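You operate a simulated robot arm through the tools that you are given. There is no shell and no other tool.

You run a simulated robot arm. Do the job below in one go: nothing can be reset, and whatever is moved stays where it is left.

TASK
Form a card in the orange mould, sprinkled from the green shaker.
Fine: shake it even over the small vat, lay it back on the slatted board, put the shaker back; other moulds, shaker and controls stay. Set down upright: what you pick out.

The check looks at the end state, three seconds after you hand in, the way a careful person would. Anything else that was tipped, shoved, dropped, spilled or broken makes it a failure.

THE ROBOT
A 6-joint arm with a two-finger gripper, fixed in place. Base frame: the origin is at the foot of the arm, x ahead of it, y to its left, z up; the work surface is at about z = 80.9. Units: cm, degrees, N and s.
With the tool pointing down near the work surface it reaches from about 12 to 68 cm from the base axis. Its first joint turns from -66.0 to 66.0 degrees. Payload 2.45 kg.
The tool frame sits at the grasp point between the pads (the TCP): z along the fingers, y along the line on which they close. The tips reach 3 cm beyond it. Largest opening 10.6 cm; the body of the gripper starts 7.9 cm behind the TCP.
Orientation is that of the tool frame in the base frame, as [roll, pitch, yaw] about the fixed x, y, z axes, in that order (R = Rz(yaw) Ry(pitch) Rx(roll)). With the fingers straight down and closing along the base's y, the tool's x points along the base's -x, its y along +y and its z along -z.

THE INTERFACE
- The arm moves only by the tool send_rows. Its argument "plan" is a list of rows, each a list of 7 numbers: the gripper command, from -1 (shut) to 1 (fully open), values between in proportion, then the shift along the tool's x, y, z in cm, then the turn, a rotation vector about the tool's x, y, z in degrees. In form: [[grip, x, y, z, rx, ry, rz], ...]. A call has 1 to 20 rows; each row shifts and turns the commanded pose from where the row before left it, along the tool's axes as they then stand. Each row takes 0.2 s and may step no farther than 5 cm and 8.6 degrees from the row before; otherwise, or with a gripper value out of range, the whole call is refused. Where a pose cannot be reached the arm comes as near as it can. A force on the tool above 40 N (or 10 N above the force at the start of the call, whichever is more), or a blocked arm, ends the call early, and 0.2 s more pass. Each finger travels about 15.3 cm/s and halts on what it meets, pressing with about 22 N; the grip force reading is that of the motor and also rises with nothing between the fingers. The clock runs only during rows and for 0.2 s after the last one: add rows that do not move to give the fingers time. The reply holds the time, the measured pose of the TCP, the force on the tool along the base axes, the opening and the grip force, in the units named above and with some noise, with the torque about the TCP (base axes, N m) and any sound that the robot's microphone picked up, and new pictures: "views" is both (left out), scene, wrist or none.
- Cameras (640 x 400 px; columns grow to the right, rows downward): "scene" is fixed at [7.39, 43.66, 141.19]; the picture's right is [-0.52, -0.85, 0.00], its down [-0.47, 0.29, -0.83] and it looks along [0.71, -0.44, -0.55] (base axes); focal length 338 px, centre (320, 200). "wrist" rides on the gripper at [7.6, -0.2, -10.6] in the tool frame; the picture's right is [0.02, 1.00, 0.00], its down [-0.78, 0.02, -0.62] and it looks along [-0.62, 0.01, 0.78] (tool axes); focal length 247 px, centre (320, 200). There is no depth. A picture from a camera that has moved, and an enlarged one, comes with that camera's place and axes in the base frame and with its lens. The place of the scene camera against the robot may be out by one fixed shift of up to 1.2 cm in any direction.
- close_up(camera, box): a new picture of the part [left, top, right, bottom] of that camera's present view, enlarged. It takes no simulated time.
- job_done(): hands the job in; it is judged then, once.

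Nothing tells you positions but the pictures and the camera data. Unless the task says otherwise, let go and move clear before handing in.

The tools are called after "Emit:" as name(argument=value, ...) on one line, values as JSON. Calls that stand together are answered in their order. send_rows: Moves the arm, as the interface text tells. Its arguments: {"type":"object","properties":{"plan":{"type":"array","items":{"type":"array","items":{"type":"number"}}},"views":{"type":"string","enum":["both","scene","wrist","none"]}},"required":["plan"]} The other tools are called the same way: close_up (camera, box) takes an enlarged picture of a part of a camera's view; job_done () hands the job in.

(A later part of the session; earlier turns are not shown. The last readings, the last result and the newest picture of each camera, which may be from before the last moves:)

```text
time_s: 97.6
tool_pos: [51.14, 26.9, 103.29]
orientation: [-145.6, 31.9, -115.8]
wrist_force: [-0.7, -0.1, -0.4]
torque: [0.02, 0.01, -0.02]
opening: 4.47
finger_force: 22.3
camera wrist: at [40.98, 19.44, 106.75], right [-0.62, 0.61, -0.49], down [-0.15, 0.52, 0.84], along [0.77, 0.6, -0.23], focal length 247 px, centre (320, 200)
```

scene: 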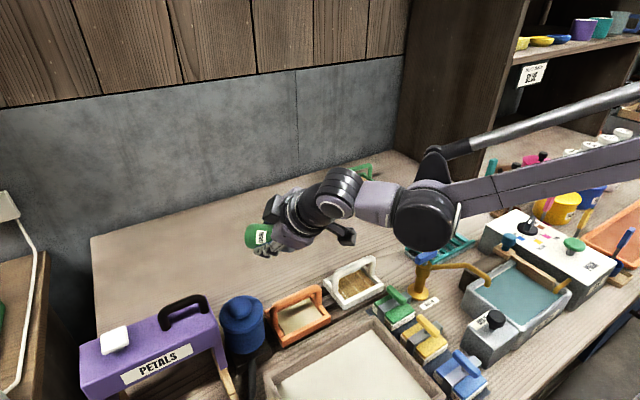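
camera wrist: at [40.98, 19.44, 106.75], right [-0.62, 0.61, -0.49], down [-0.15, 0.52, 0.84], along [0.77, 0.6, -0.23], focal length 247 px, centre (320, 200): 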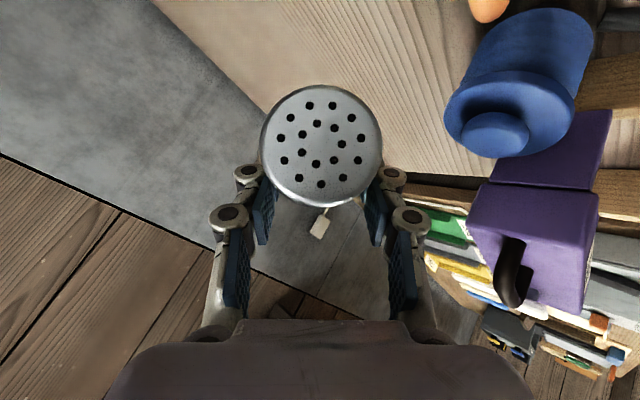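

No threads have fallen and the cap is holding its place. I'll finish the roll and lower by 4 cm.

Emit:
send_rows(plan=[[-0.4, 0.041, -0.545, 0, 0, 0, 8.57], [-0.4, 0.041, -0.545, 0, 0, 0, 8.57], [-0.4, 0.041, -0.545, 0, 0, 0, 8.57], [-0.4, 0.041, -0.545, 0, 0, 0, 8.57], [-0.4, 0.041, -0.545, 0, 0, 0, 8.57], [-0.4, 0.71, 0, 0.7, 0, 0, 0], [-0.4, 1.42, 0, 1.4, 0, 0, 0], [-0.4, 0.71, 0, 0.7, 0, 0, 0], [-0.4, 0, 0, 0, 0, 0, 0]], views="both")

Emit:
close_up(camera="scene", box=[220, 190, 420, 340])

```text
time_s: 99.6
tool_pos: [52.2, 24.52, 99.91]
orientation: [179.7, 45.5, -168.8]
wrist_force: [-0.6, 0.4, -0.9]
torque: [-0.02, -0.01, -0.01]
opening: 4.46
finger_force: 22.3
camera wrist: at [39.58, 21.81, 101.92], right [-0.21, 0.98, -0.01], down [0.1, 0.03, 0.99], along [0.97, 0.21, -0.11], focal length 247 px, centre (320, 200)
```

scene: 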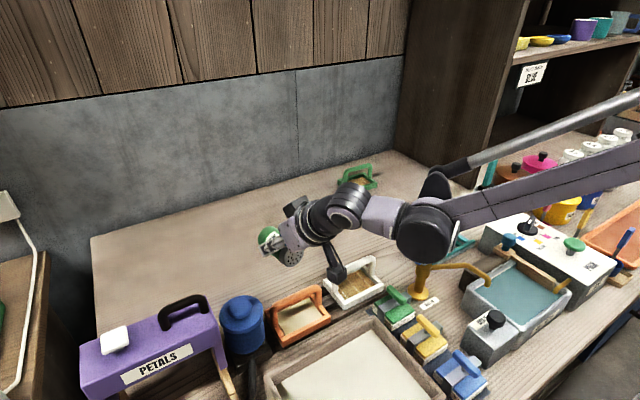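
wrist: 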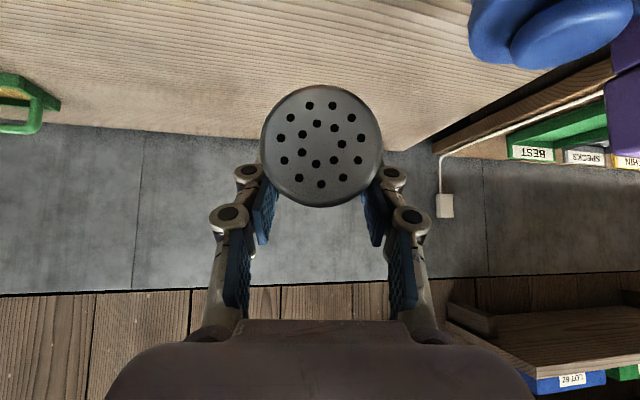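

```text
2.67 times, centred on (320, 265) of scene
camera zoom: at [7.4, 43.66, 141.19], right [-0.52, -0.85, 0.0], down [-0.47, 0.29, -0.83], along [0.71, -0.44, -0.55], focal length 901 px, centre (320, 27)
```

zoom: 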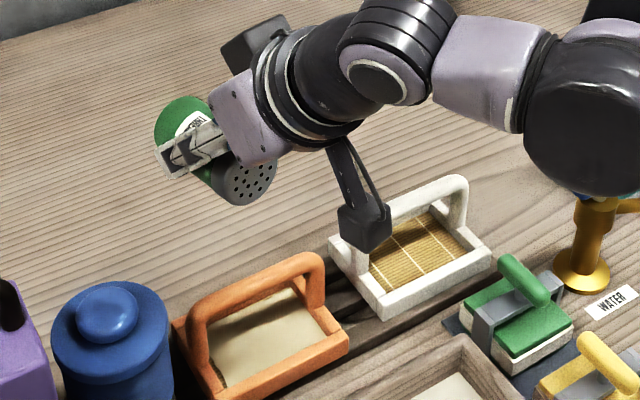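

The shaker is horizontal with its cap over the mould centre. I'll lower 2 cm more and pitch the cap downward about itself by 40°.

Emit:
send_rows(plan=[[-0.4, 0.71, 0, 0.7, 0, 0, 0], [-0.4, 0.71, 0, 0.7, 0, 0, 0], [-0.4, -0.324, 0, -0.541, 0, -8.1, 0], [-0.4, -0.324, 0, -0.541, 0, -8.1, 0], [-0.4, -0.324, 0, -0.541, 0, -8.1, 0], [-0.4, -0.324, 0, -0.541, 0, -8.1, 0], [-0.4, -0.324, 0, -0.541, 0, -8.1, 0], [-0.4, 0, 0, 0, 0, 0, 0]], views="both")

Emit:
close_up(camera="scene", box=[220, 210, 420, 360])

```text
time_s: 101.4
tool_pos: [50.64, 24.32, 100.54]
orientation: [175.3, 86.0, -173.1]
wrist_force: [0.6, -0.2, -1.1]
torque: [0.0, 0.01, -0.02]
opening: 4.46
finger_force: 21.5
camera wrist: at [39.83, 22.03, 93.7], right [-0.2, 0.98, -0.02], down [-0.56, -0.1, 0.82], along [0.81, 0.18, 0.57], focal length 247 px, centre (320, 200)
```

scene: 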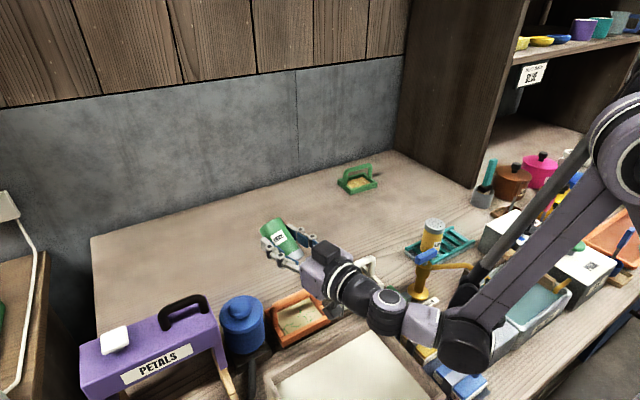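
wrist: 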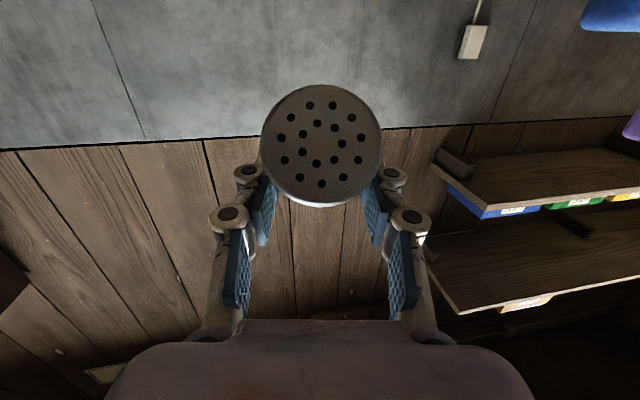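

```text
2.67 times, centred on (320, 285) of scene
camera zoom: at [7.39, 43.66, 141.19], right [-0.52, -0.85, 0.0], down [-0.47, 0.29, -0.83], along [0.71, -0.44, -0.55], focal length 901 px, centre (320, -27)
```

zoom: 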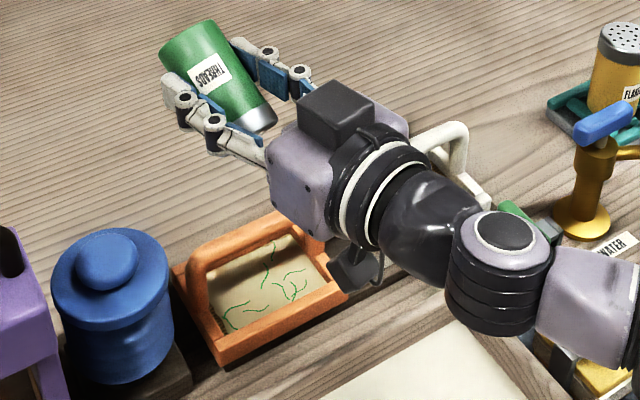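

Threads are already landing on the card. I'll look closely at their distribution before continuing.

Emit:
close_up(camera="scene", box=[260, 280, 350, 350])

Emit:
send_rows(plan=[[-0.4, 0, 0, 0, 0, 0, 0]], views="scene")

Emit:
close_up(camera="scene", box=[260, 280, 350, 350])

```text
5.71 times, centred on (305, 315) of scene
camera zoom: at [7.39, 43.66, 141.19], right [-0.52, -0.85, 0.0], down [-0.47, 0.29, -0.83], along [0.71, -0.44, -0.55], focal length 1932 px, centre (406, -457)
```

zoom: 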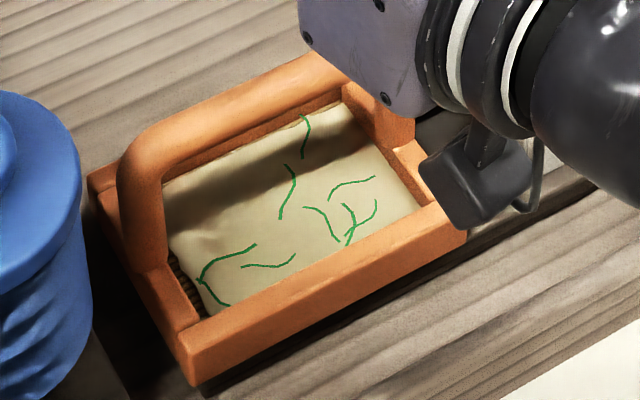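

```text
time_s: 101.8
tool_pos: [50.74, 24.29, 100.58]
orientation: [175.9, 86.0, -172.5]
wrist_force: [-0.1, 0.2, -0.2]
torque: [0.02, 0.01, 0.02]
opening: 4.45
finger_force: 22.0
```

scene: 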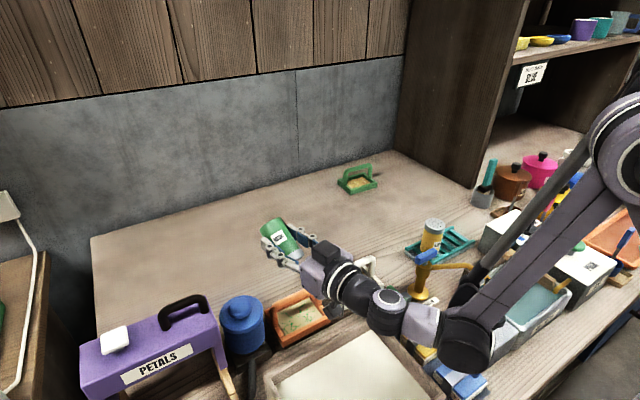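

```text
5.71 times, centred on (305, 315) of scene
camera zoom: at [7.4, 43.66, 141.19], right [-0.52, -0.85, 0.0], down [-0.47, 0.29, -0.83], along [0.71, -0.44, -0.55], focal length 1932 px, centre (406, -457)
```

zoom: 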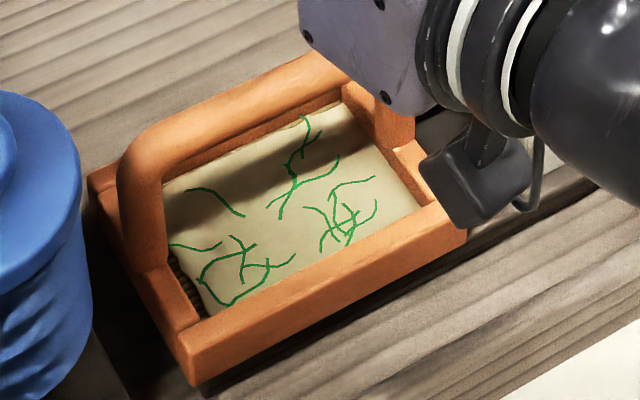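

About 17 threads are spread across the card with none outside, and more fall each moment. I'll return the shaker to horizontal now, cap still over the card.

Emit:
send_rows(plan=[[-0.4, 0.397, 0, 0.49, 0, 8.1, 0], [-0.4, 0.397, 0, 0.49, 0, 8.1, 0], [-0.4, 0.397, 0, 0.49, 0, 8.1, 0], [-0.4, 0.397, 0, 0.49, 0, 8.1, 0], [-0.4, 0.397, 0, 0.49, 0, 8.1, 0], [-0.4, 0, 0, 0, 0, 0, 0]], views="both")

Emit:
close_up(camera="scene", box=[260, 280, 350, 350])

Emit:
close_up(camera="scene", box=[220, 230, 380, 360])

```text
time_s: 103.2
tool_pos: [52.19, 24.56, 97.89]
orientation: [179.5, 45.3, -168.8]
wrist_force: [-0.6, -0.6, -0.9]
torque: [0.01, 0.01, 0.01]
opening: 4.47
finger_force: 22.1
camera wrist: at [39.61, 21.85, 100.0], right [-0.21, 0.98, -0.01], down [0.1, 0.03, 0.99], along [0.97, 0.21, -0.11], focal length 247 px, centre (320, 200)
```

scene: 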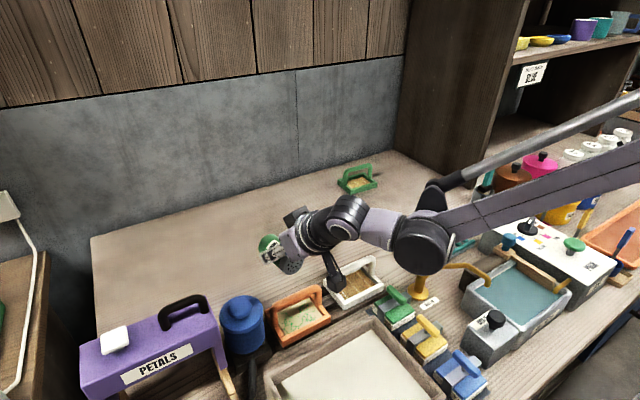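
wrist: 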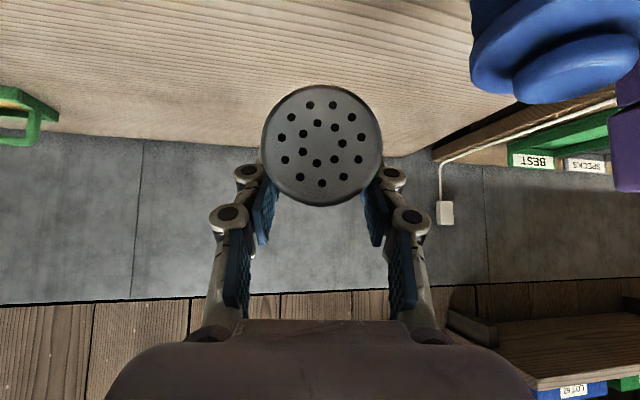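

```text
5.71 times, centred on (305, 315) of scene
camera zoom: at [7.4, 43.66, 141.19], right [-0.52, -0.85, 0.0], down [-0.47, 0.29, -0.83], along [0.71, -0.44, -0.55], focal length 1932 px, centre (406, -457)
```

zoom: 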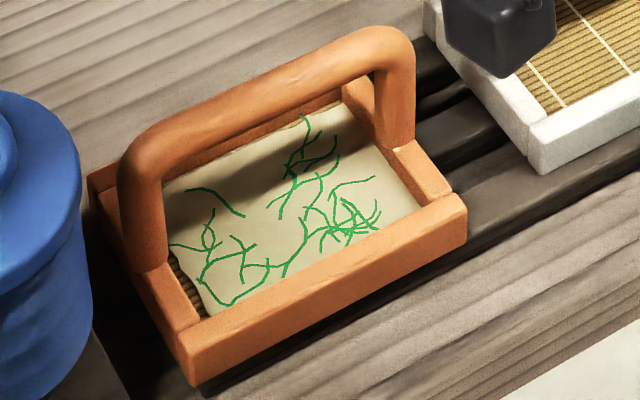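

```text
3.08 times, centred on (300, 295) of scene
camera zoom: at [7.4, 43.66, 141.19], right [-0.52, -0.85, 0.0], down [-0.47, 0.29, -0.83], along [0.71, -0.44, -0.55], focal length 1040 px, centre (382, -92)
```

zoom: 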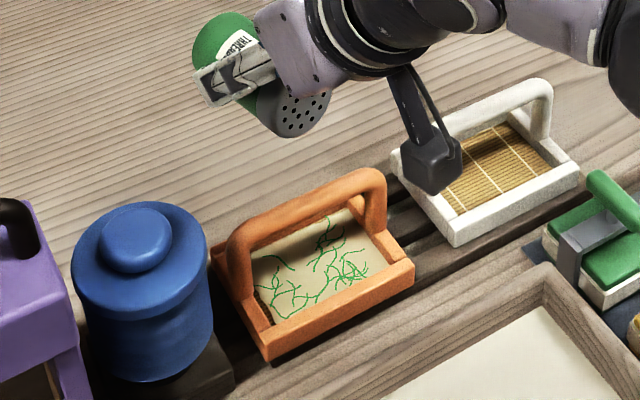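

The card is well sprinkled with nothing outside the mould. I'll raise 6 cm and roll the shaker back upright.

Emit:
send_rows(plan=[[-0.4, -1.42, 0, -1.4, 0, 0, 0], [-0.4, -1.42, 0, -1.4, 0, 0, 0], [-0.4, -1.42, 0, -1.4, 0, 0, 0], [-0.4, 0.041, 0.545, 0, 0, 0, -8.57], [-0.4, 0.041, 0.545, 0, 0, 0, -8.57], [-0.4, 0.041, 0.545, 0, 0, 0, -8.57], [-0.4, 0.041, 0.545, 0, 0, 0, -8.57], [-0.4, 0.041, 0.545, 0, 0, 0, -8.57], [-0.4, 0.041, 0.545, 0, 0, 0, -8.57], [-0.4, 0.041, 0.545, 0, 0, 0, -8.57], [-0.4, 0.041, 0.545, 0, 0, 0, -8.57], [-0.4, 0.041, 0.545, 0, 0, 0, -8.57], [-0.4, 0.041, 0.545, 0, 0, 0, -8.57], [-0.4, 0.041, 0.545, 0, 0, 0, -8.57], [-0.4, 0.041, 0.545, 0, 0, 0, -8.57], [-0.4, 0.041, 0.545, 0, 0, 0, -8.57], [-0.4, 0.041, 0.545, 0, 0, 0, -8.57], [-0.4, 0.041, 0.545, 0, 0, 0, -8.57], [-0.4, 0.041, 0.545, 0, 0, 0, -8.57], [-0.4, 0.041, 0.545, 0, 0, 0, -8.57]], views="none")

Emit:
send_rows(plan=[[-0.4, 0.041, 0.545, 0, 0, 0, -8.57], [-0.4, 0.041, 0.545, 0, 0, 0, -8.57], [-0.4, 0.041, 0.545, 0, 0, 0, -8.57], [-0.4, 0.041, 0.545, 0, 0, 0, -8.57], [-0.4, 0, 0, 0, 0, 0, 0], [-0.4, 0, 0, 0, 0, 0, 0]], views="both")

Emit:
close_up(camera="scene", box=[220, 190, 420, 340])

```text
time_s: 107.4
tool_pos: [47.35, 25.73, 99.18]
orientation: [-149.9, -35.9, -32.8]
wrist_force: [0.0, 0.3, -1.0]
torque: [-0.02, 0.04, 0.02]
opening: 4.46
finger_force: 22.1
```

```text
time_s: 108.8
tool_pos: [47.15, 23.6, 98.6]
orientation: [-179.6, -45.4, 11.3]
wrist_force: [-0.7, -0.5, -1.1]
torque: [0.0, 0.01, 0.01]
opening: 4.45
finger_force: 22.1
camera wrist: at [45.01, 23.33, 111.58], right [0.21, -0.98, 0.01], down [-0.97, -0.21, -0.12], along [0.12, 0.02, -0.99], focal length 247 px, centre (320, 200)
```

scene: 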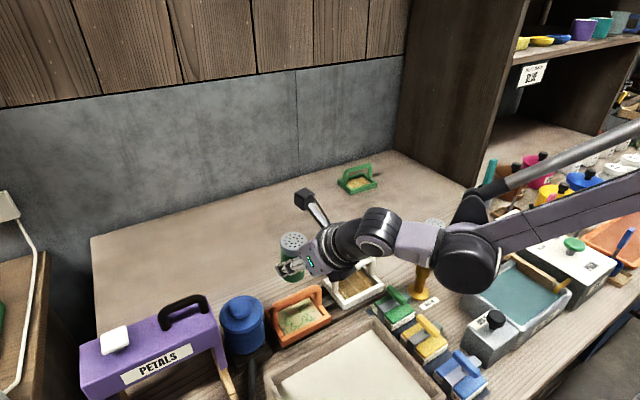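
wrist: 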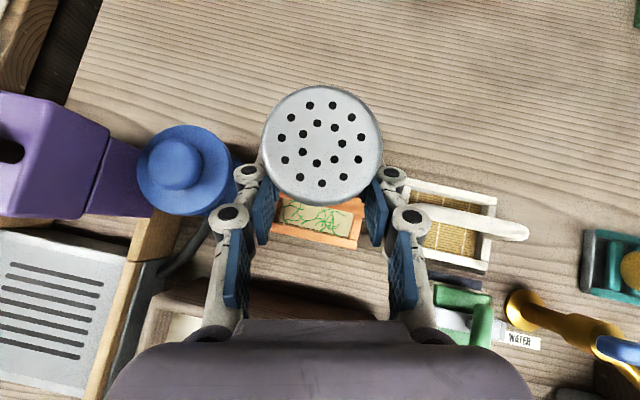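

```text
2.67 times, centred on (320, 265) of scene
camera zoom: at [7.4, 43.66, 141.19], right [-0.52, -0.85, 0.0], down [-0.47, 0.29, -0.83], along [0.71, -0.44, -0.55], focal length 901 px, centre (320, 27)
```

zoom: 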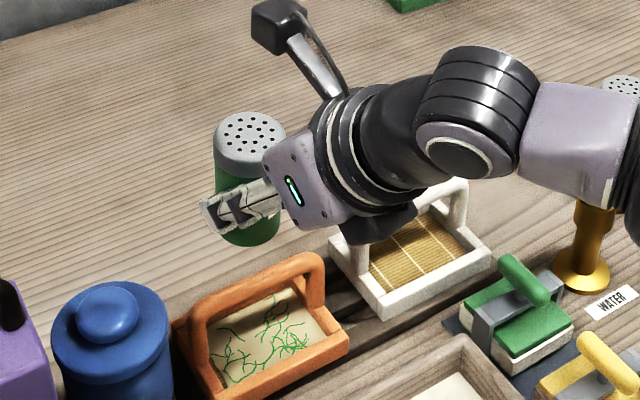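

The shaker is upright again and the card is unchanged. I'll retrace the arc back to the bench spot.

Emit:
send_rows(plan=[[-0.4, 0.731, 3.886, 0.741, -2.78, 0, 2.74], [-0.4, 0.915, 3.806, 0.928, -2.78, 0, 2.74], [-0.4, 1.094, 3.708, 1.109, -2.78, 0, 2.74], [-0.4, 1.268, 3.595, 1.286, -2.78, 0, 2.74], [-0.4, 1.437, 3.463, 1.457, -2.78, 0, 2.74], [-0.4, 1.598, 3.316, 1.621, -2.78, 0, 2.74], [-0.4, 1.752, 3.15, 1.777, -2.78, 0, 2.74], [-0.4, 1.9, 2.98, 1.927, -2.78, 0, 2.74], [-0.4, 0, 0, 0, 0, 0, 0], [-0.4, 0, 0, 0, 0, 0, 0]], views="none")

```text
time_s: 111.0
tool_pos: [61.3, -5.39, 98.19]
orientation: [-179.7, -45.2, -20.0]
wrist_force: [0.4, 0.3, -1.2]
torque: [0.03, 0.01, 0.02]
opening: 4.49
finger_force: 21.7
```

Back above the bench spot. Lowering 13.3 cm to just above contact.

Emit:
send_rows(plan=[[-0.4, -1.42, 0, 1.4, 0, 0, 0], [-0.4, -2.14, 0, 2.11, 0, 0, 0], [-0.4, -2.14, 0, 2.11, 0, 0, 0], [-0.4, -1.78, 0, 1.755, 0, 0, 0], [-0.4, -1.07, 0, 1.05, 0, 0, 0], [-0.4, -0.71, 0, 0.7, 0, 0, 0], [-0.4, -0.21, 0, 0.21, 0, 0, 0], [-0.4, 0, 0, 0, 0, 0, 0]], views="both")

Emit:
close_up(camera="scene", box=[330, 180, 430, 260])

```text
time_s: 112.8
tool_pos: [61.52, -5.16, 85.06]
orientation: [-179.6, -45.4, -20.0]
wrist_force: [0.5, 0.1, -1.5]
torque: [0.02, 0.01, -0.01]
opening: 4.47
finger_force: 22.2
camera wrist: at [59.48, -4.21, 98.07], right [-0.32, -0.95, 0.01], down [-0.94, 0.32, -0.12], along [0.11, -0.05, -0.99], focal length 247 px, centre (320, 200)
```

scene: 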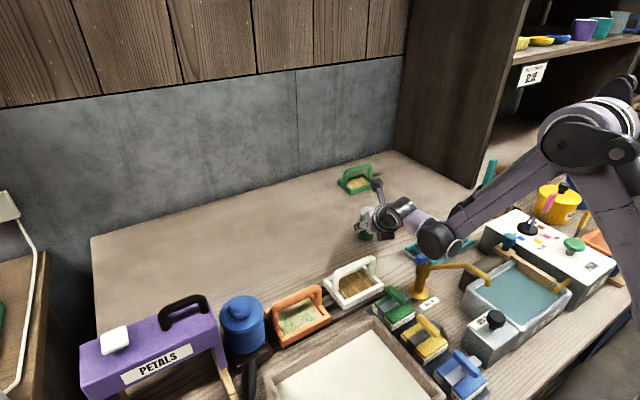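
wrist: 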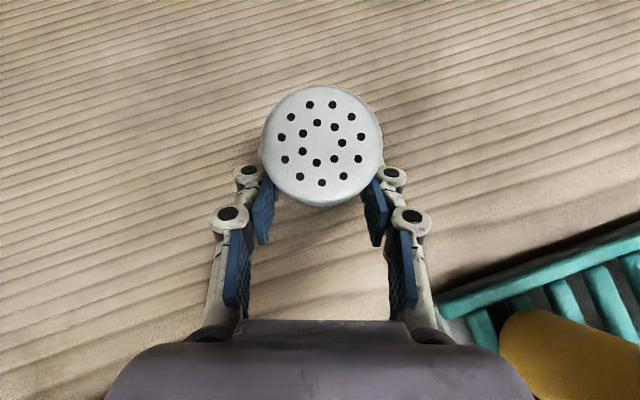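

```text
5.00 times, centred on (380, 220) of scene
camera zoom: at [7.4, 43.66, 141.19], right [-0.52, -0.85, 0.0], down [-0.47, 0.29, -0.83], along [0.71, -0.44, -0.55], focal length 1690 px, centre (20, 100)
```

zoom: 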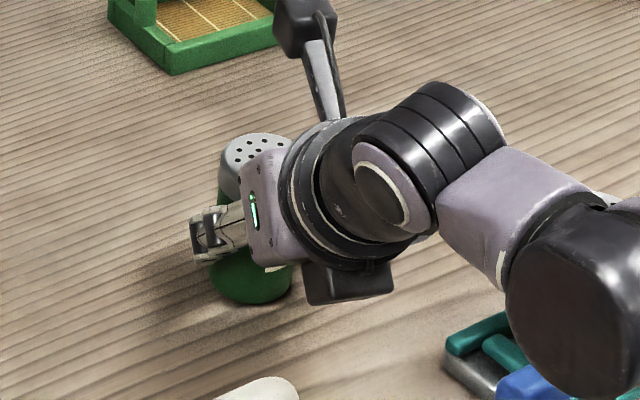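

Still about 0.5 cm above the bench, so I'll feel for contact in small steps.

Emit:
send_rows(plan=[[-0.4, -0.14, 0, 0.14, 0, 0, 0], [-0.4, -0.1, 0, 0.1, 0, 0, 0], [-0.4, 0, 0, 0, 0, 0, 0]], views="none")

Emit:
send_rows(plan=[[-0.4, -0.1, 0, 0.1, 0, 0, 0], [-0.4, 0, 0, 0, 0, 0, 0]], views="none")

Emit:
send_rows(plan=[[-0.4, -0.07, 0, 0.07, 0, 0, 0], [-0.4, 0, 0, 0, 0, 0, 0]], views="none")

```text
time_s: 113.6
tool_pos: [61.46, -5.16, 84.87]
orientation: [-179.6, -45.3, -20.1]
wrist_force: [0.0, -0.1, -0.5]
torque: [-0.02, 0.03, -0.02]
opening: 4.47
finger_force: 22.1
```

```text
time_s: 114.2
tool_pos: [61.4, -5.08, 84.67]
orientation: [-179.7, -45.3, -20.0]
wrist_force: [0.1, -0.1, 0.0]
torque: [-0.01, 0.02, 0.0]
opening: 4.45
finger_force: 21.8
```

```text
time_s: 114.8
tool_pos: [61.54, -5.25, 84.59]
orientation: [-179.7, -45.3, -20.0]
wrist_force: [0.6, 0.1, 0.3]
torque: [0.0, 0.01, -0.02]
opening: 4.47
finger_force: 22.4
```

Emit:
send_rows(plan=[[-0.4, -0.05, 0, 0.05, 0, 0, 0], [-0.4, 0, 0, 0, 0, 0, 0]], views="none")

Emit:
send_rows(plan=[[-0.4, -0.05, 0, 0.05, 0, 0, 0], [-0.4, 0, 0, 0, 0, 0, 0]], views="none")

```text
time_s: 115.4
tool_pos: [61.61, -5.15, 84.64]
orientation: [-179.5, -45.3, -20.1]
wrist_force: [-0.1, -0.1, 0.9]
torque: [-0.04, 0.03, -0.02]
opening: 4.47
finger_force: 21.7
```

```text
time_s: 116.0
tool_pos: [61.6, -5.27, 84.55]
orientation: [-179.6, -45.4, -20.1]
wrist_force: [-3.3, -0.5, 13.6]
torque: [-0.04, 0.02, -0.01]
opening: 4.45
finger_force: 21.8
```

Firm contact now. I'll ease off slightly and release, then back straight out along the tool axis.

Emit:
send_rows(plan=[[-0.4, 0.04, 0, -0.04, 0, 0, 0], [-0.3, 0, 0, 0, 0, 0, 0], [-0.15, 0, 0, 0, 0, 0, 0], [0, 0, 0, 0, 0, 0, 0], [0.2, 0, 0, 0, 0, 0, 0], [0.3, 0, 0, 0, 0, 0, 0], [0.3, 0, 0, 0, 0, 0, 0]], views="wrist")

```text
time_s: 117.6
tool_pos: [61.52, -5.03, 84.5]
orientation: [-179.6, -45.3, -20.0]
wrist_force: [0.3, -0.2, 0.4]
torque: [0.02, 0.0, -0.02]
opening: 6.91
finger_force: 0.0
camera wrist: at [59.56, -4.22, 97.49], right [-0.32, -0.95, 0.01], down [-0.94, 0.32, -0.12], along [0.11, -0.05, -0.99], focal length 247 px, centre (320, 200)
```

wrist: 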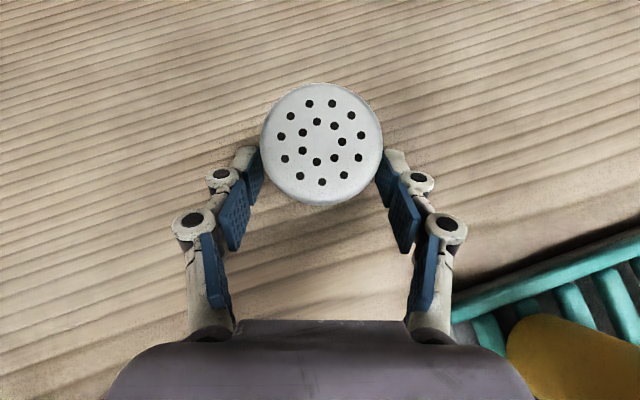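

Released upright. Backing out along the approach line.

Emit:
send_rows(plan=[[0.3, 0, 0, -1.5, 0, 0, 0], [0.3, 0, 0, -2.5, 0, 0, 0], [0.3, 0, 0, -3, 0, 0, 0], [0.3, 0, 0, -3, 0, 0, 0], [0.3, 0, 0, -3, 0, 0, 0], [0.3, 0, 0, -2.5, 0, 0, 0], [0.3, 2, 0, -2, 0, 0, 0], [0.3, 0, 0, 0, 0, 0, 0]], views="both")

Emit:
close_up(camera="scene", box=[330, 180, 430, 260])

Emit:
close_up(camera="wrist", box=[260, 20, 380, 120])

```text
time_s: 119.4
tool_pos: [51.02, -1.47, 98.28]
orientation: [-179.6, -45.3, -20.0]
wrist_force: [-0.7, 0.5, 0.6]
torque: [-0.02, 0.01, -0.01]
opening: 6.88
finger_force: 0.1
camera wrist: at [49.1, -0.57, 111.2], right [-0.32, -0.95, 0.01], down [-0.94, 0.32, -0.12], along [0.11, -0.05, -0.99], focal length 247 px, centre (320, 200)
```

scene: 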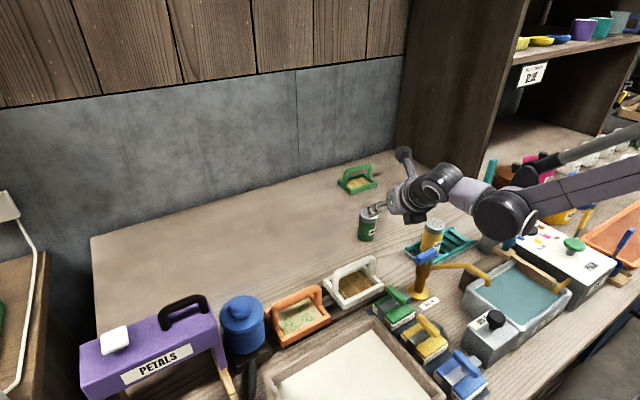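
wrist: 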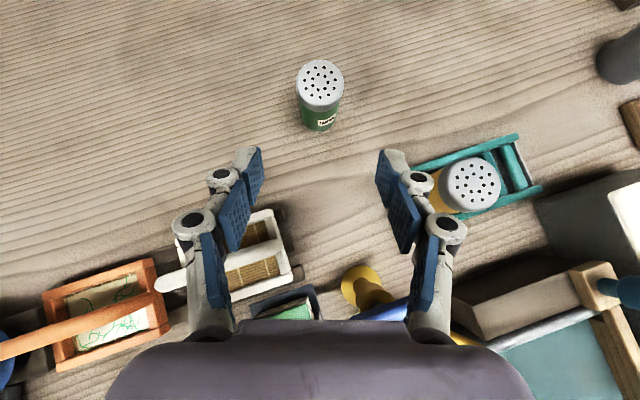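

```text
5.00 times, centred on (380, 220) of scene
camera zoom: at [7.39, 43.66, 141.19], right [-0.52, -0.85, 0.0], down [-0.47, 0.29, -0.83], along [0.71, -0.44, -0.55], focal length 1690 px, centre (20, 100)
```

zoom: 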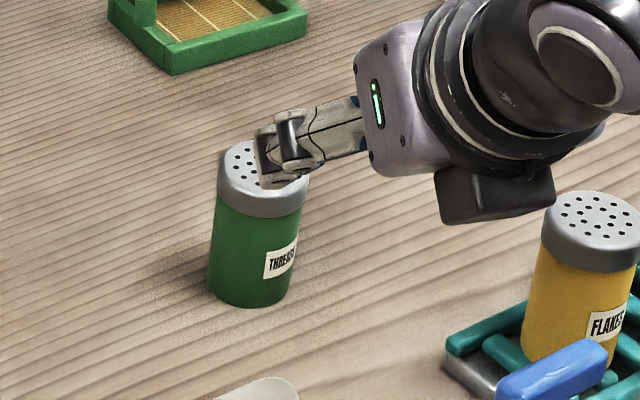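

```text
4.00 times, centred on (320, 70) of wrist
camera zoom: at [49.1, -0.57, 111.2], right [-0.32, -0.95, 0.01], down [-0.94, 0.32, -0.12], along [0.11, -0.05, -0.99], focal length 988 px, centre (320, 720)
```

zoom: 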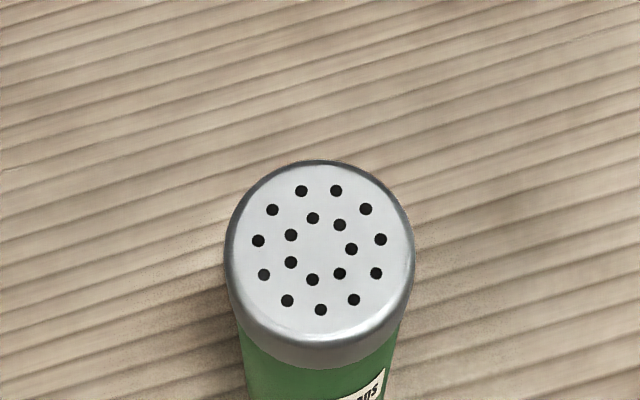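

The shaker stands upright on the bench. I'll rise, turn the tool straight down and set the fingers to close along x for the top grip.

Emit:
send_rows(plan=[[0.3, 1.9, 0, -1.87, 0, 0, 0], [0.3, 1.9, 0, -1.87, 0, 0, 0], [0.3, 1.9, 0, -1.87, 0, 0, 0], [0.3, 0, 0, 0, 0, -7.46, 0], [0.3, 0, 0, 0, 0, -7.46, 0], [0.3, 0, 0, 0, 0, -7.46, 0], [0.3, 0, 0, 0, 0, -7.46, 0], [0.3, 0, 0, 0, 0, -7.46, 0], [0.3, 0, 0, 0, 0, -7.46, 0], [0.3, 0, 0, 0, 0, 0, 7.78], [0.3, 0, 0, 0, 0, 0, 7.78], [0.3, 0, 0, 0, 0, 0, 7.78], [0.3, 0, 0, 0, 0, 0, 7.78], [0.3, 0, 0, 0, 0, 0, 7.78], [0.3, 0, 0, 0, 0, 0, 7.78], [0.3, 0, 0, 0, 0, 0, 7.78], [0.3, 0, 0, 0, 0, 0, 7.78], [0.3, 0, 0, 0, 0, 0, 7.78], [0.3, 0, 0, 0, 0, 0, 0]], views="none")

```text
time_s: 123.4
tool_pos: [51.12, -1.67, 106.19]
orientation: [-179.3, 0.2, -89.8]
wrist_force: [0.4, 0.2, 0.9]
torque: [-0.01, -0.01, 0.02]
opening: 6.89
finger_force: 0.0
```

Moving above the shaker.

Emit:
send_rows(plan=[[0.3, 0.93, -2.8, 1.5, 0, 0, 0], [0.3, 0.93, -2.8, 1.5, 0, 0, 0], [0.3, 0.93, -2.8, 1.5, 0, 0, 0], [0.3, 0.91, -2.8, 1.5, 0, 0, 0], [0.3, 0, 0, 0, 0, 0, 0], [0.3, 0, 0, 0, 0, 0, 0]], views="both")

Emit:
close_up(camera="wrist", box=[220, 40, 420, 200])

```text
time_s: 124.8
tool_pos: [62.32, -4.99, 100.14]
orientation: [-179.4, 0.1, -89.7]
wrist_force: [0.1, 0.3, 0.6]
torque: [0.01, 0.0, -0.01]
opening: 6.9
finger_force: 0.0
camera wrist: at [62.5, -12.62, 110.95], right [-1.0, -0.03, -0.01], down [-0.03, 0.78, 0.62], along [-0.01, 0.62, -0.78], focal length 247 px, centre (320, 200)
```

scene: 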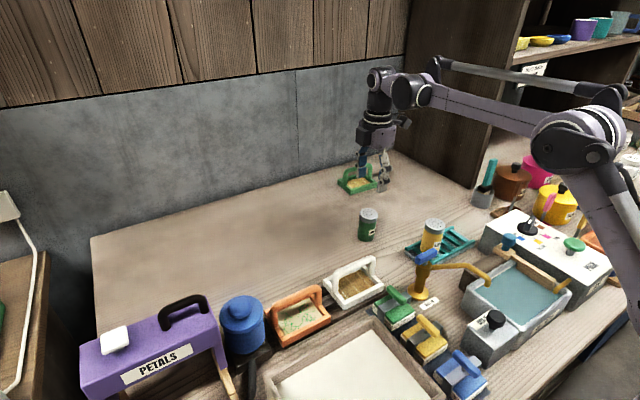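
wrist: 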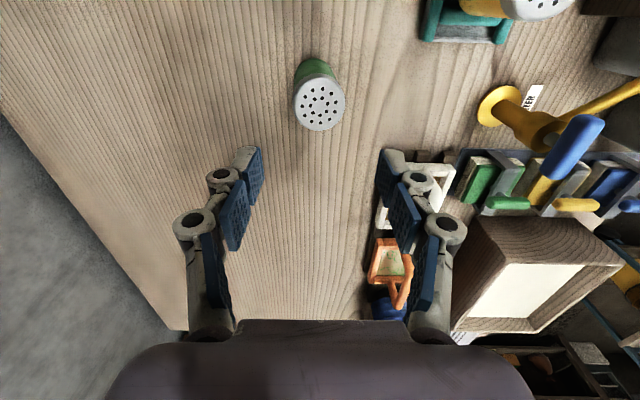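

```text
2.50 times, centred on (320, 120) of wrist
camera zoom: at [62.5, -12.62, 110.95], right [-1.0, -0.03, -0.01], down [-0.03, 0.78, 0.62], along [-0.01, 0.62, -0.78], focal length 617 px, centre (320, 400)
```

zoom: 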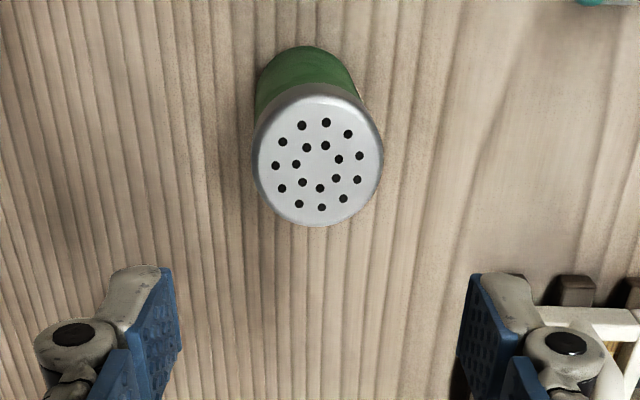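

Aligned in x; I'll shift 0.45 cm toward -y and descend to the same relative grip height, z≈85.6.

Emit:
send_rows(plan=[[0.3, 0.45, 0, 2, 0, 0, 0], [0.3, 0, 0, 2.5, 0, 0, 0], [0.3, 0, 0, 2.5, 0, 0, 0], [0.3, 0, 0, 2, 0, 0, 0], [0.3, 0, 0, 0, 0, 0, 0]], views="wrist")

```text
time_s: 126.0
tool_pos: [62.67, -5.63, 91.29]
orientation: [-179.5, 0.1, -89.8]
wrist_force: [-0.7, -0.1, -0.7]
torque: [-0.02, -0.07, -0.02]
opening: 6.88
finger_force: 0.2
camera wrist: at [62.77, -13.07, 102.0], right [-1.0, -0.03, -0.01], down [-0.03, 0.78, 0.62], along [-0.01, 0.62, -0.78], focal length 247 px, centre (320, 200)
```

wrist: 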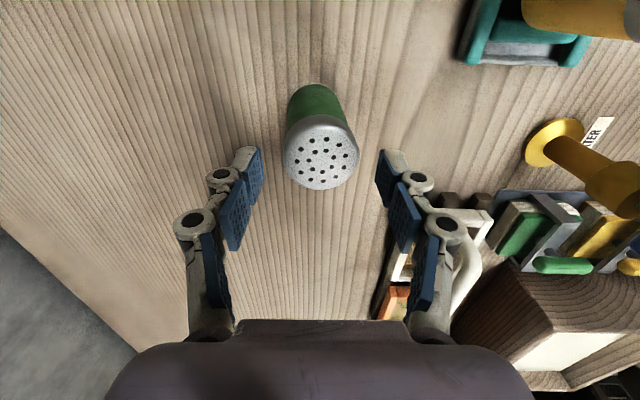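

Good alignment. Descending the rest and checking before closing.

Emit:
send_rows(plan=[[0.3, 0, 0, 2, 0, 0, 0], [0.3, 0, 0, 2, 0, 0, 0], [0.3, 0, 0, 1.2, 0, 0, 0], [0.3, 0, 0, 0.45, 0, 0, 0], [0.3, 0, 0, 0, 0, 0, 0]], views="wrist")

Emit:
close_up(camera="scene", box=[330, 180, 430, 260])

```text
time_s: 127.2
tool_pos: [62.53, -5.7, 85.65]
orientation: [-179.4, 0.1, -89.7]
wrist_force: [0.0, -0.4, -0.1]
torque: [-0.02, 0.02, 0.0]
opening: 6.9
finger_force: 0.0
camera wrist: at [62.75, -13.22, 96.34], right [-1.0, -0.03, -0.01], down [-0.03, 0.78, 0.62], along [-0.01, 0.62, -0.78], focal length 247 px, centre (320, 200)
```

wrist: 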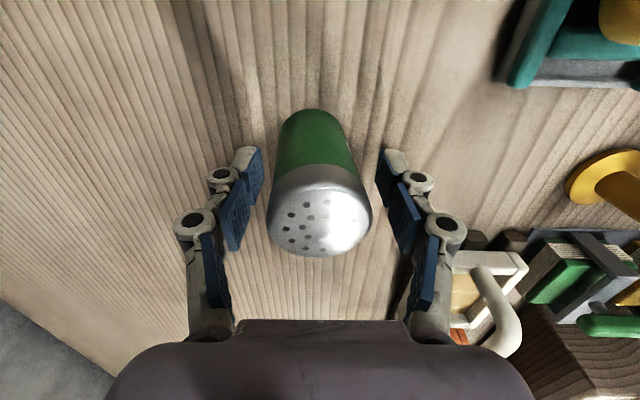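

```text
5.00 times, centred on (380, 220) of scene
camera zoom: at [7.39, 43.66, 141.19], right [-0.52, -0.85, 0.0], down [-0.47, 0.29, -0.83], along [0.71, -0.44, -0.55], focal length 1690 px, centre (20, 100)
```

zoom: 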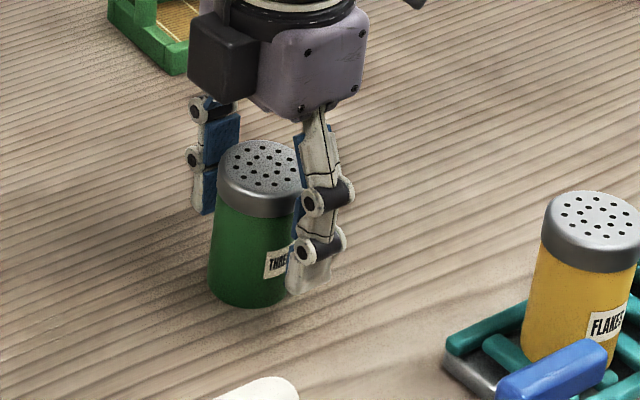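

Same relative pose as the first grip. Closing and lifting.

Emit:
send_rows(plan=[[0.1, 0, 0, 0, 0, 0, 0], [0, 0, 0, 0, 0, 0, 0], [-0.1, 0, 0, 0, 0, 0, 0], [-0.2, 0, 0, 0, 0, 0, 0], [-0.4, 0, 0, 0, 0, 0, 0], [-0.4, 0, 0, 0, 0, 0, 0], [-0.4, 0, 0, -0.5, 0, 0, 0], [-0.4, 0, 0, -1.5, 0, 0, 0], [-0.4, 0, 0, -3, 0, 0, 0], [-0.4, 0, 0, -4, 0, 0, 0], [-0.4, 0, 0, -3.5, 0, 0, 0], [-0.4, 0, 0, -2, 0, 0, 0], [-0.4, 0, 0, 0, 0, 0, 0]], views="both")

Emit:
close_up(camera="scene", box=[320, 130, 440, 230])

```text
time_s: 130.0
tool_pos: [62.47, -5.63, 100.22]
orientation: [-179.3, 0.0, -89.7]
wrist_force: [1.1, 1.1, -1.3]
torque: [-0.01, 0.03, 0.0]
opening: 4.45
finger_force: 22.2
camera wrist: at [62.67, -13.18, 110.87], right [-1.0, -0.03, -0.01], down [-0.03, 0.78, 0.62], along [-0.01, 0.62, -0.78], focal length 247 px, centre (320, 200)
```

scene: 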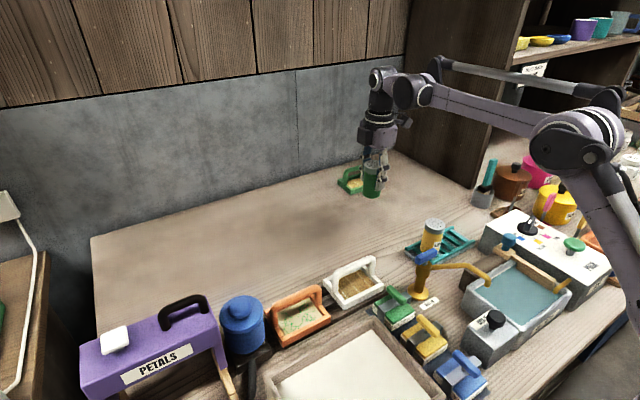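
wrist: 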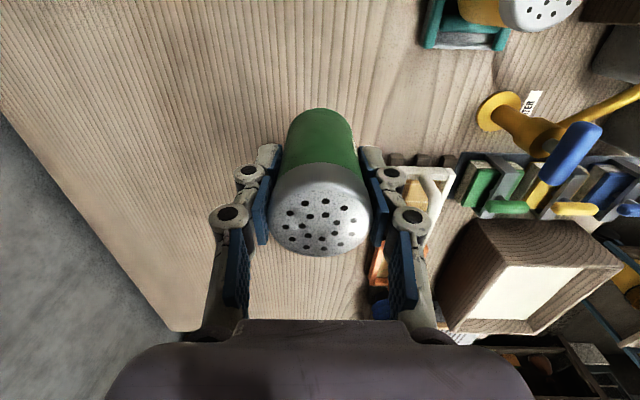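

```text
4.00 times, centred on (380, 180) of scene
camera zoom: at [7.4, 43.66, 141.19], right [-0.52, -0.85, 0.0], down [-0.47, 0.29, -0.83], along [0.71, -0.44, -0.55], focal length 1352 px, centre (80, 280)
```

zoom: 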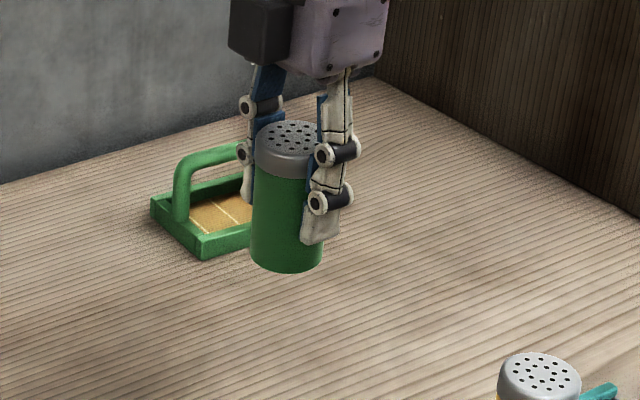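

The shaker is held upright. Carrying it back to above its tray place at about (48.9, -23).

Emit:
send_rows(plan=[[-0.4, 1.4, 1.1, 0, 0, 0, 0], [-0.4, 2.6, 2.05, 0, 0, 0, 0], [-0.4, 3, 2.4, 0, 0, 0, 0], [-0.4, 3, 2.4, 0, 0, 0, 0], [-0.4, 3, 2.4, 0, 0, 0, 0], [-0.4, 2.6, 2.05, 0, 0, 0, 0], [-0.4, 1.63, 1.23, 0, 0, 0, 0], [-0.4, 0, 0, 0, 0, 0, 0], [-0.4, 0, 0, 0, 0, 0, 0]], views="both")

Emit:
close_up(camera="scene", box=[400, 150, 520, 260])

```text
time_s: 132.0
tool_pos: [48.88, -23.09, 99.92]
orientation: [-179.5, 0.0, -89.6]
wrist_force: [-0.7, 0.8, -0.2]
torque: [-0.01, 0.01, 0.02]
opening: 4.5
finger_force: 21.7
camera wrist: at [49.03, -30.61, 110.58], right [-1.0, -0.03, -0.01], down [-0.03, 0.78, 0.62], along [-0.01, 0.62, -0.78], focal length 247 px, centre (320, 200)
```

scene: 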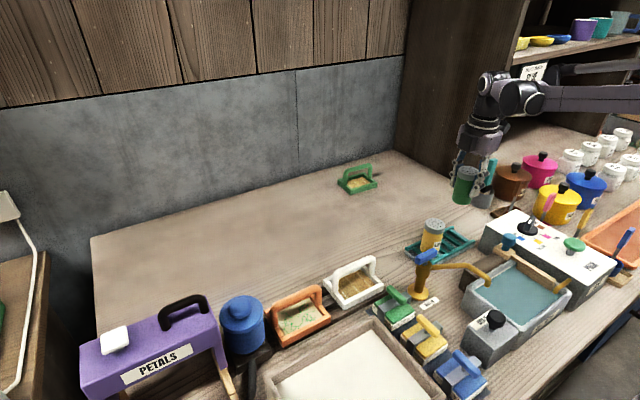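
wrist: 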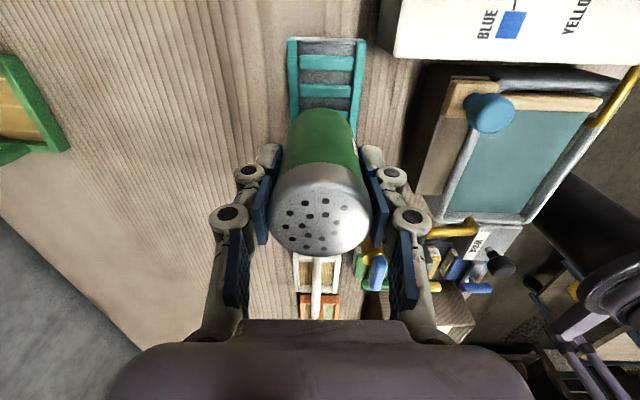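

```text
3.64 times, centred on (460, 205) of scene
camera zoom: at [7.4, 43.66, 141.19], right [-0.52, -0.85, 0.0], down [-0.47, 0.29, -0.83], along [0.71, -0.44, -0.55], focal length 1229 px, centre (-189, 182)
```

zoom: 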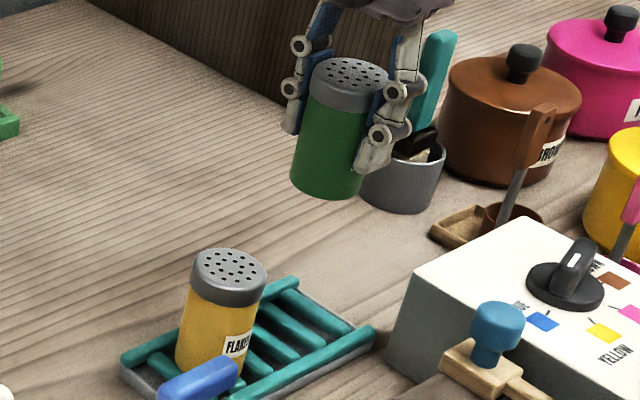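

The picture matches the moment it was lifted out. Lowering to just above the tray slats.

Emit:
send_rows(plan=[[-0.4, 0, 0, 2, 0, 0, 0], [-0.4, 0, 0, 3, 0, 0, 0], [-0.4, 0, 0, 2.5, 0, 0, 0], [-0.4, 0, 0, 2, 0, 0, 0], [-0.4, 0, 0, 1.2, 0, 0, 0], [-0.4, 0, 0, 0.7, 0, 0, 0], [-0.4, 0, 0, 0.1, 0, 0, 0], [-0.4, 0, 0, 0, 0, 0, 0]], views="wrist")

Emit:
close_up(camera="scene", box=[400, 170, 520, 270])

```text
time_s: 133.8
tool_pos: [48.96, -23.01, 88.58]
orientation: [-179.4, 0.2, -89.7]
wrist_force: [0.8, -0.3, -1.1]
torque: [0.0, 0.0, 0.01]
opening: 4.49
finger_force: 21.8
camera wrist: at [49.12, -30.52, 99.24], right [-1.0, -0.03, -0.01], down [-0.03, 0.78, 0.62], along [-0.01, 0.62, -0.78], focal length 247 px, centre (320, 200)
```

wrist: 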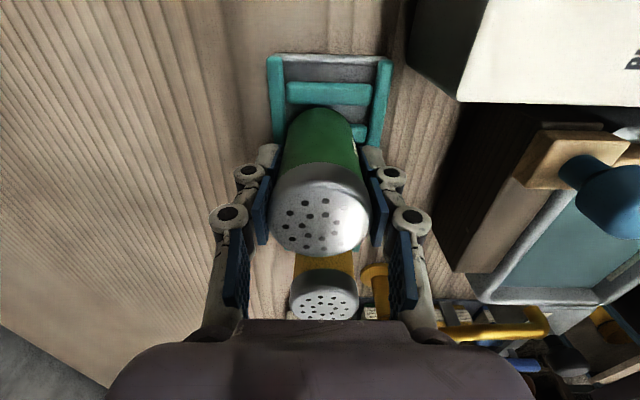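

```text
4.00 times, centred on (460, 220) of scene
camera zoom: at [7.4, 43.66, 141.19], right [-0.52, -0.85, 0.0], down [-0.47, 0.29, -0.83], along [0.71, -0.44, -0.55], focal length 1352 px, centre (-240, 120)
```

zoom: 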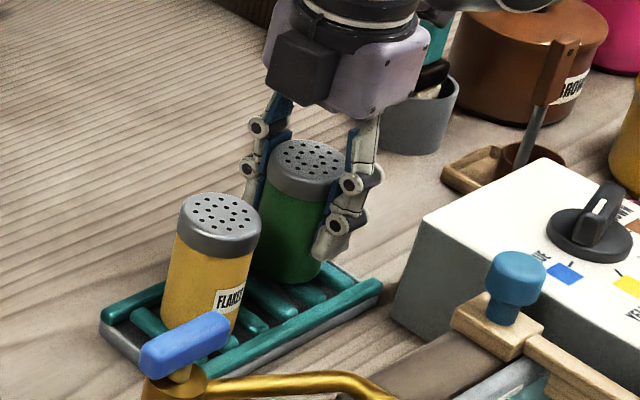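

Aligned over the slats. Feeling for contact in small steps.

Emit:
send_rows(plan=[[-0.4, 0, 0, 0.3, 0, 0, 0], [-0.4, 0, 0, 0, 0, 0, 0]], views="none")

Emit:
send_rows(plan=[[-0.4, 0, 0, 0.12, 0, 0, 0], [-0.4, 0, 0, 0, 0, 0, 0]], views="none")

Emit:
send_rows(plan=[[-0.4, 0, 0, 0.1, 0, 0, 0], [-0.4, 0, 0, 0, 0, 0, 0]], views="none")

```text
time_s: 134.4
tool_pos: [48.8, -22.88, 88.26]
orientation: [-179.3, 0.0, -89.7]
wrist_force: [-0.3, -1.0, -1.1]
torque: [0.01, -0.01, 0.01]
opening: 4.47
finger_force: 22.2
```

```text
time_s: 135.0
tool_pos: [48.89, -22.87, 88.16]
orientation: [-179.4, 0.0, -89.6]
wrist_force: [0.8, -0.2, 0.4]
torque: [-0.04, -0.02, 0.0]
opening: 4.48
finger_force: 21.4
```

```text
time_s: 135.6
tool_pos: [48.92, -23.01, 87.98]
orientation: [-179.5, 0.0, -89.7]
wrist_force: [-0.2, 0.8, -1.5]
torque: [-0.02, -0.01, -0.03]
opening: 4.5
finger_force: 22.3
```

Emit:
send_rows(plan=[[-0.4, 0, 0, 0.08, 0, 0, 0], [-0.4, 0, 0, 0, 0, 0, 0]], views="none")

Emit:
send_rows(plan=[[-0.4, 0, 0, 0.08, 0, 0, 0], [-0.4, 0, 0, 0, 0, 0, 0]], views="none")

Emit:
send_rows(plan=[[-0.4, 0, 0, 0.08, 0, 0, 0], [-0.4, 0, 0, 0, 0, 0, 0]], views="none")

```text
time_s: 136.2
tool_pos: [49.05, -22.81, 87.93]
orientation: [-179.5, 0.0, -89.7]
wrist_force: [-0.6, -0.7, -1.4]
torque: [-0.01, 0.03, -0.01]
opening: 4.47
finger_force: 21.9
```

```text
time_s: 136.8
tool_pos: [48.91, -22.91, 87.81]
orientation: [-179.5, 0.0, -89.8]
wrist_force: [-1.3, -0.5, 6.5]
torque: [-0.12, 0.05, 0.01]
opening: 4.47
finger_force: 22.0
```

```text
time_s: 137.4
tool_pos: [48.85, -22.84, 87.85]
orientation: [-179.4, 0.1, -89.7]
wrist_force: [-1.5, -0.7, 13.4]
torque: [-0.08, 0.09, 0.02]
opening: 4.49
finger_force: 22.6
```

Firm contact with the tray. Easing off, releasing and rising.

Emit:
send_rows(plan=[[-0.4, 0, 0, -0.08, 0, 0, 0], [-0.3, 0, 0, 0, 0, 0, 0], [-0.15, 0, 0, 0, 0, 0, 0], [0, 0, 0, 0, 0, 0, 0], [0.2, 0, 0, 0, 0, 0, 0], [0.3, 0, 0, 0, 0, 0, 0], [0.3, 0, 0, 0, 0, 0, 0]], views="wrist")

Emit:
close_up(camera="scene", box=[400, 170, 520, 270])

```text
time_s: 139.0
tool_pos: [48.91, -22.92, 87.85]
orientation: [-179.4, 0.2, -89.6]
wrist_force: [0.5, -0.3, -0.1]
torque: [-0.02, 0.0, 0.01]
opening: 6.89
finger_force: 0.0
camera wrist: at [49.09, -30.49, 98.54], right [-1.0, -0.03, -0.01], down [-0.03, 0.78, 0.62], along [-0.01, 0.62, -0.78], focal length 247 px, centre (320, 200)
```

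wrist: 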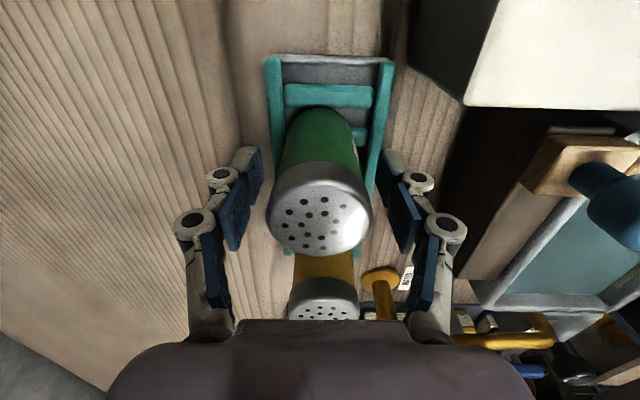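

```text
4.00 times, centred on (460, 220) of scene
camera zoom: at [7.39, 43.66, 141.19], right [-0.52, -0.85, 0.0], down [-0.47, 0.29, -0.83], along [0.71, -0.44, -0.55], focal length 1352 px, centre (-240, 120)
```

zoom: 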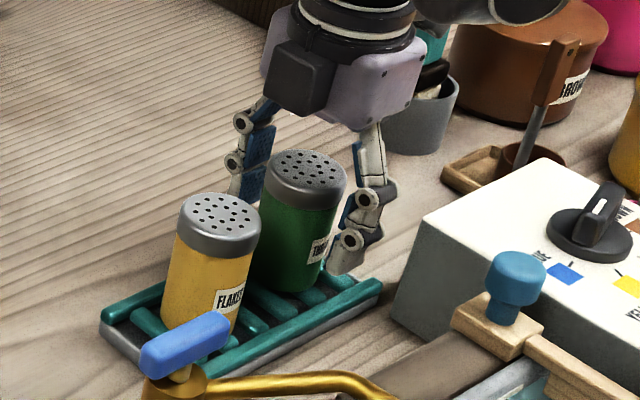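

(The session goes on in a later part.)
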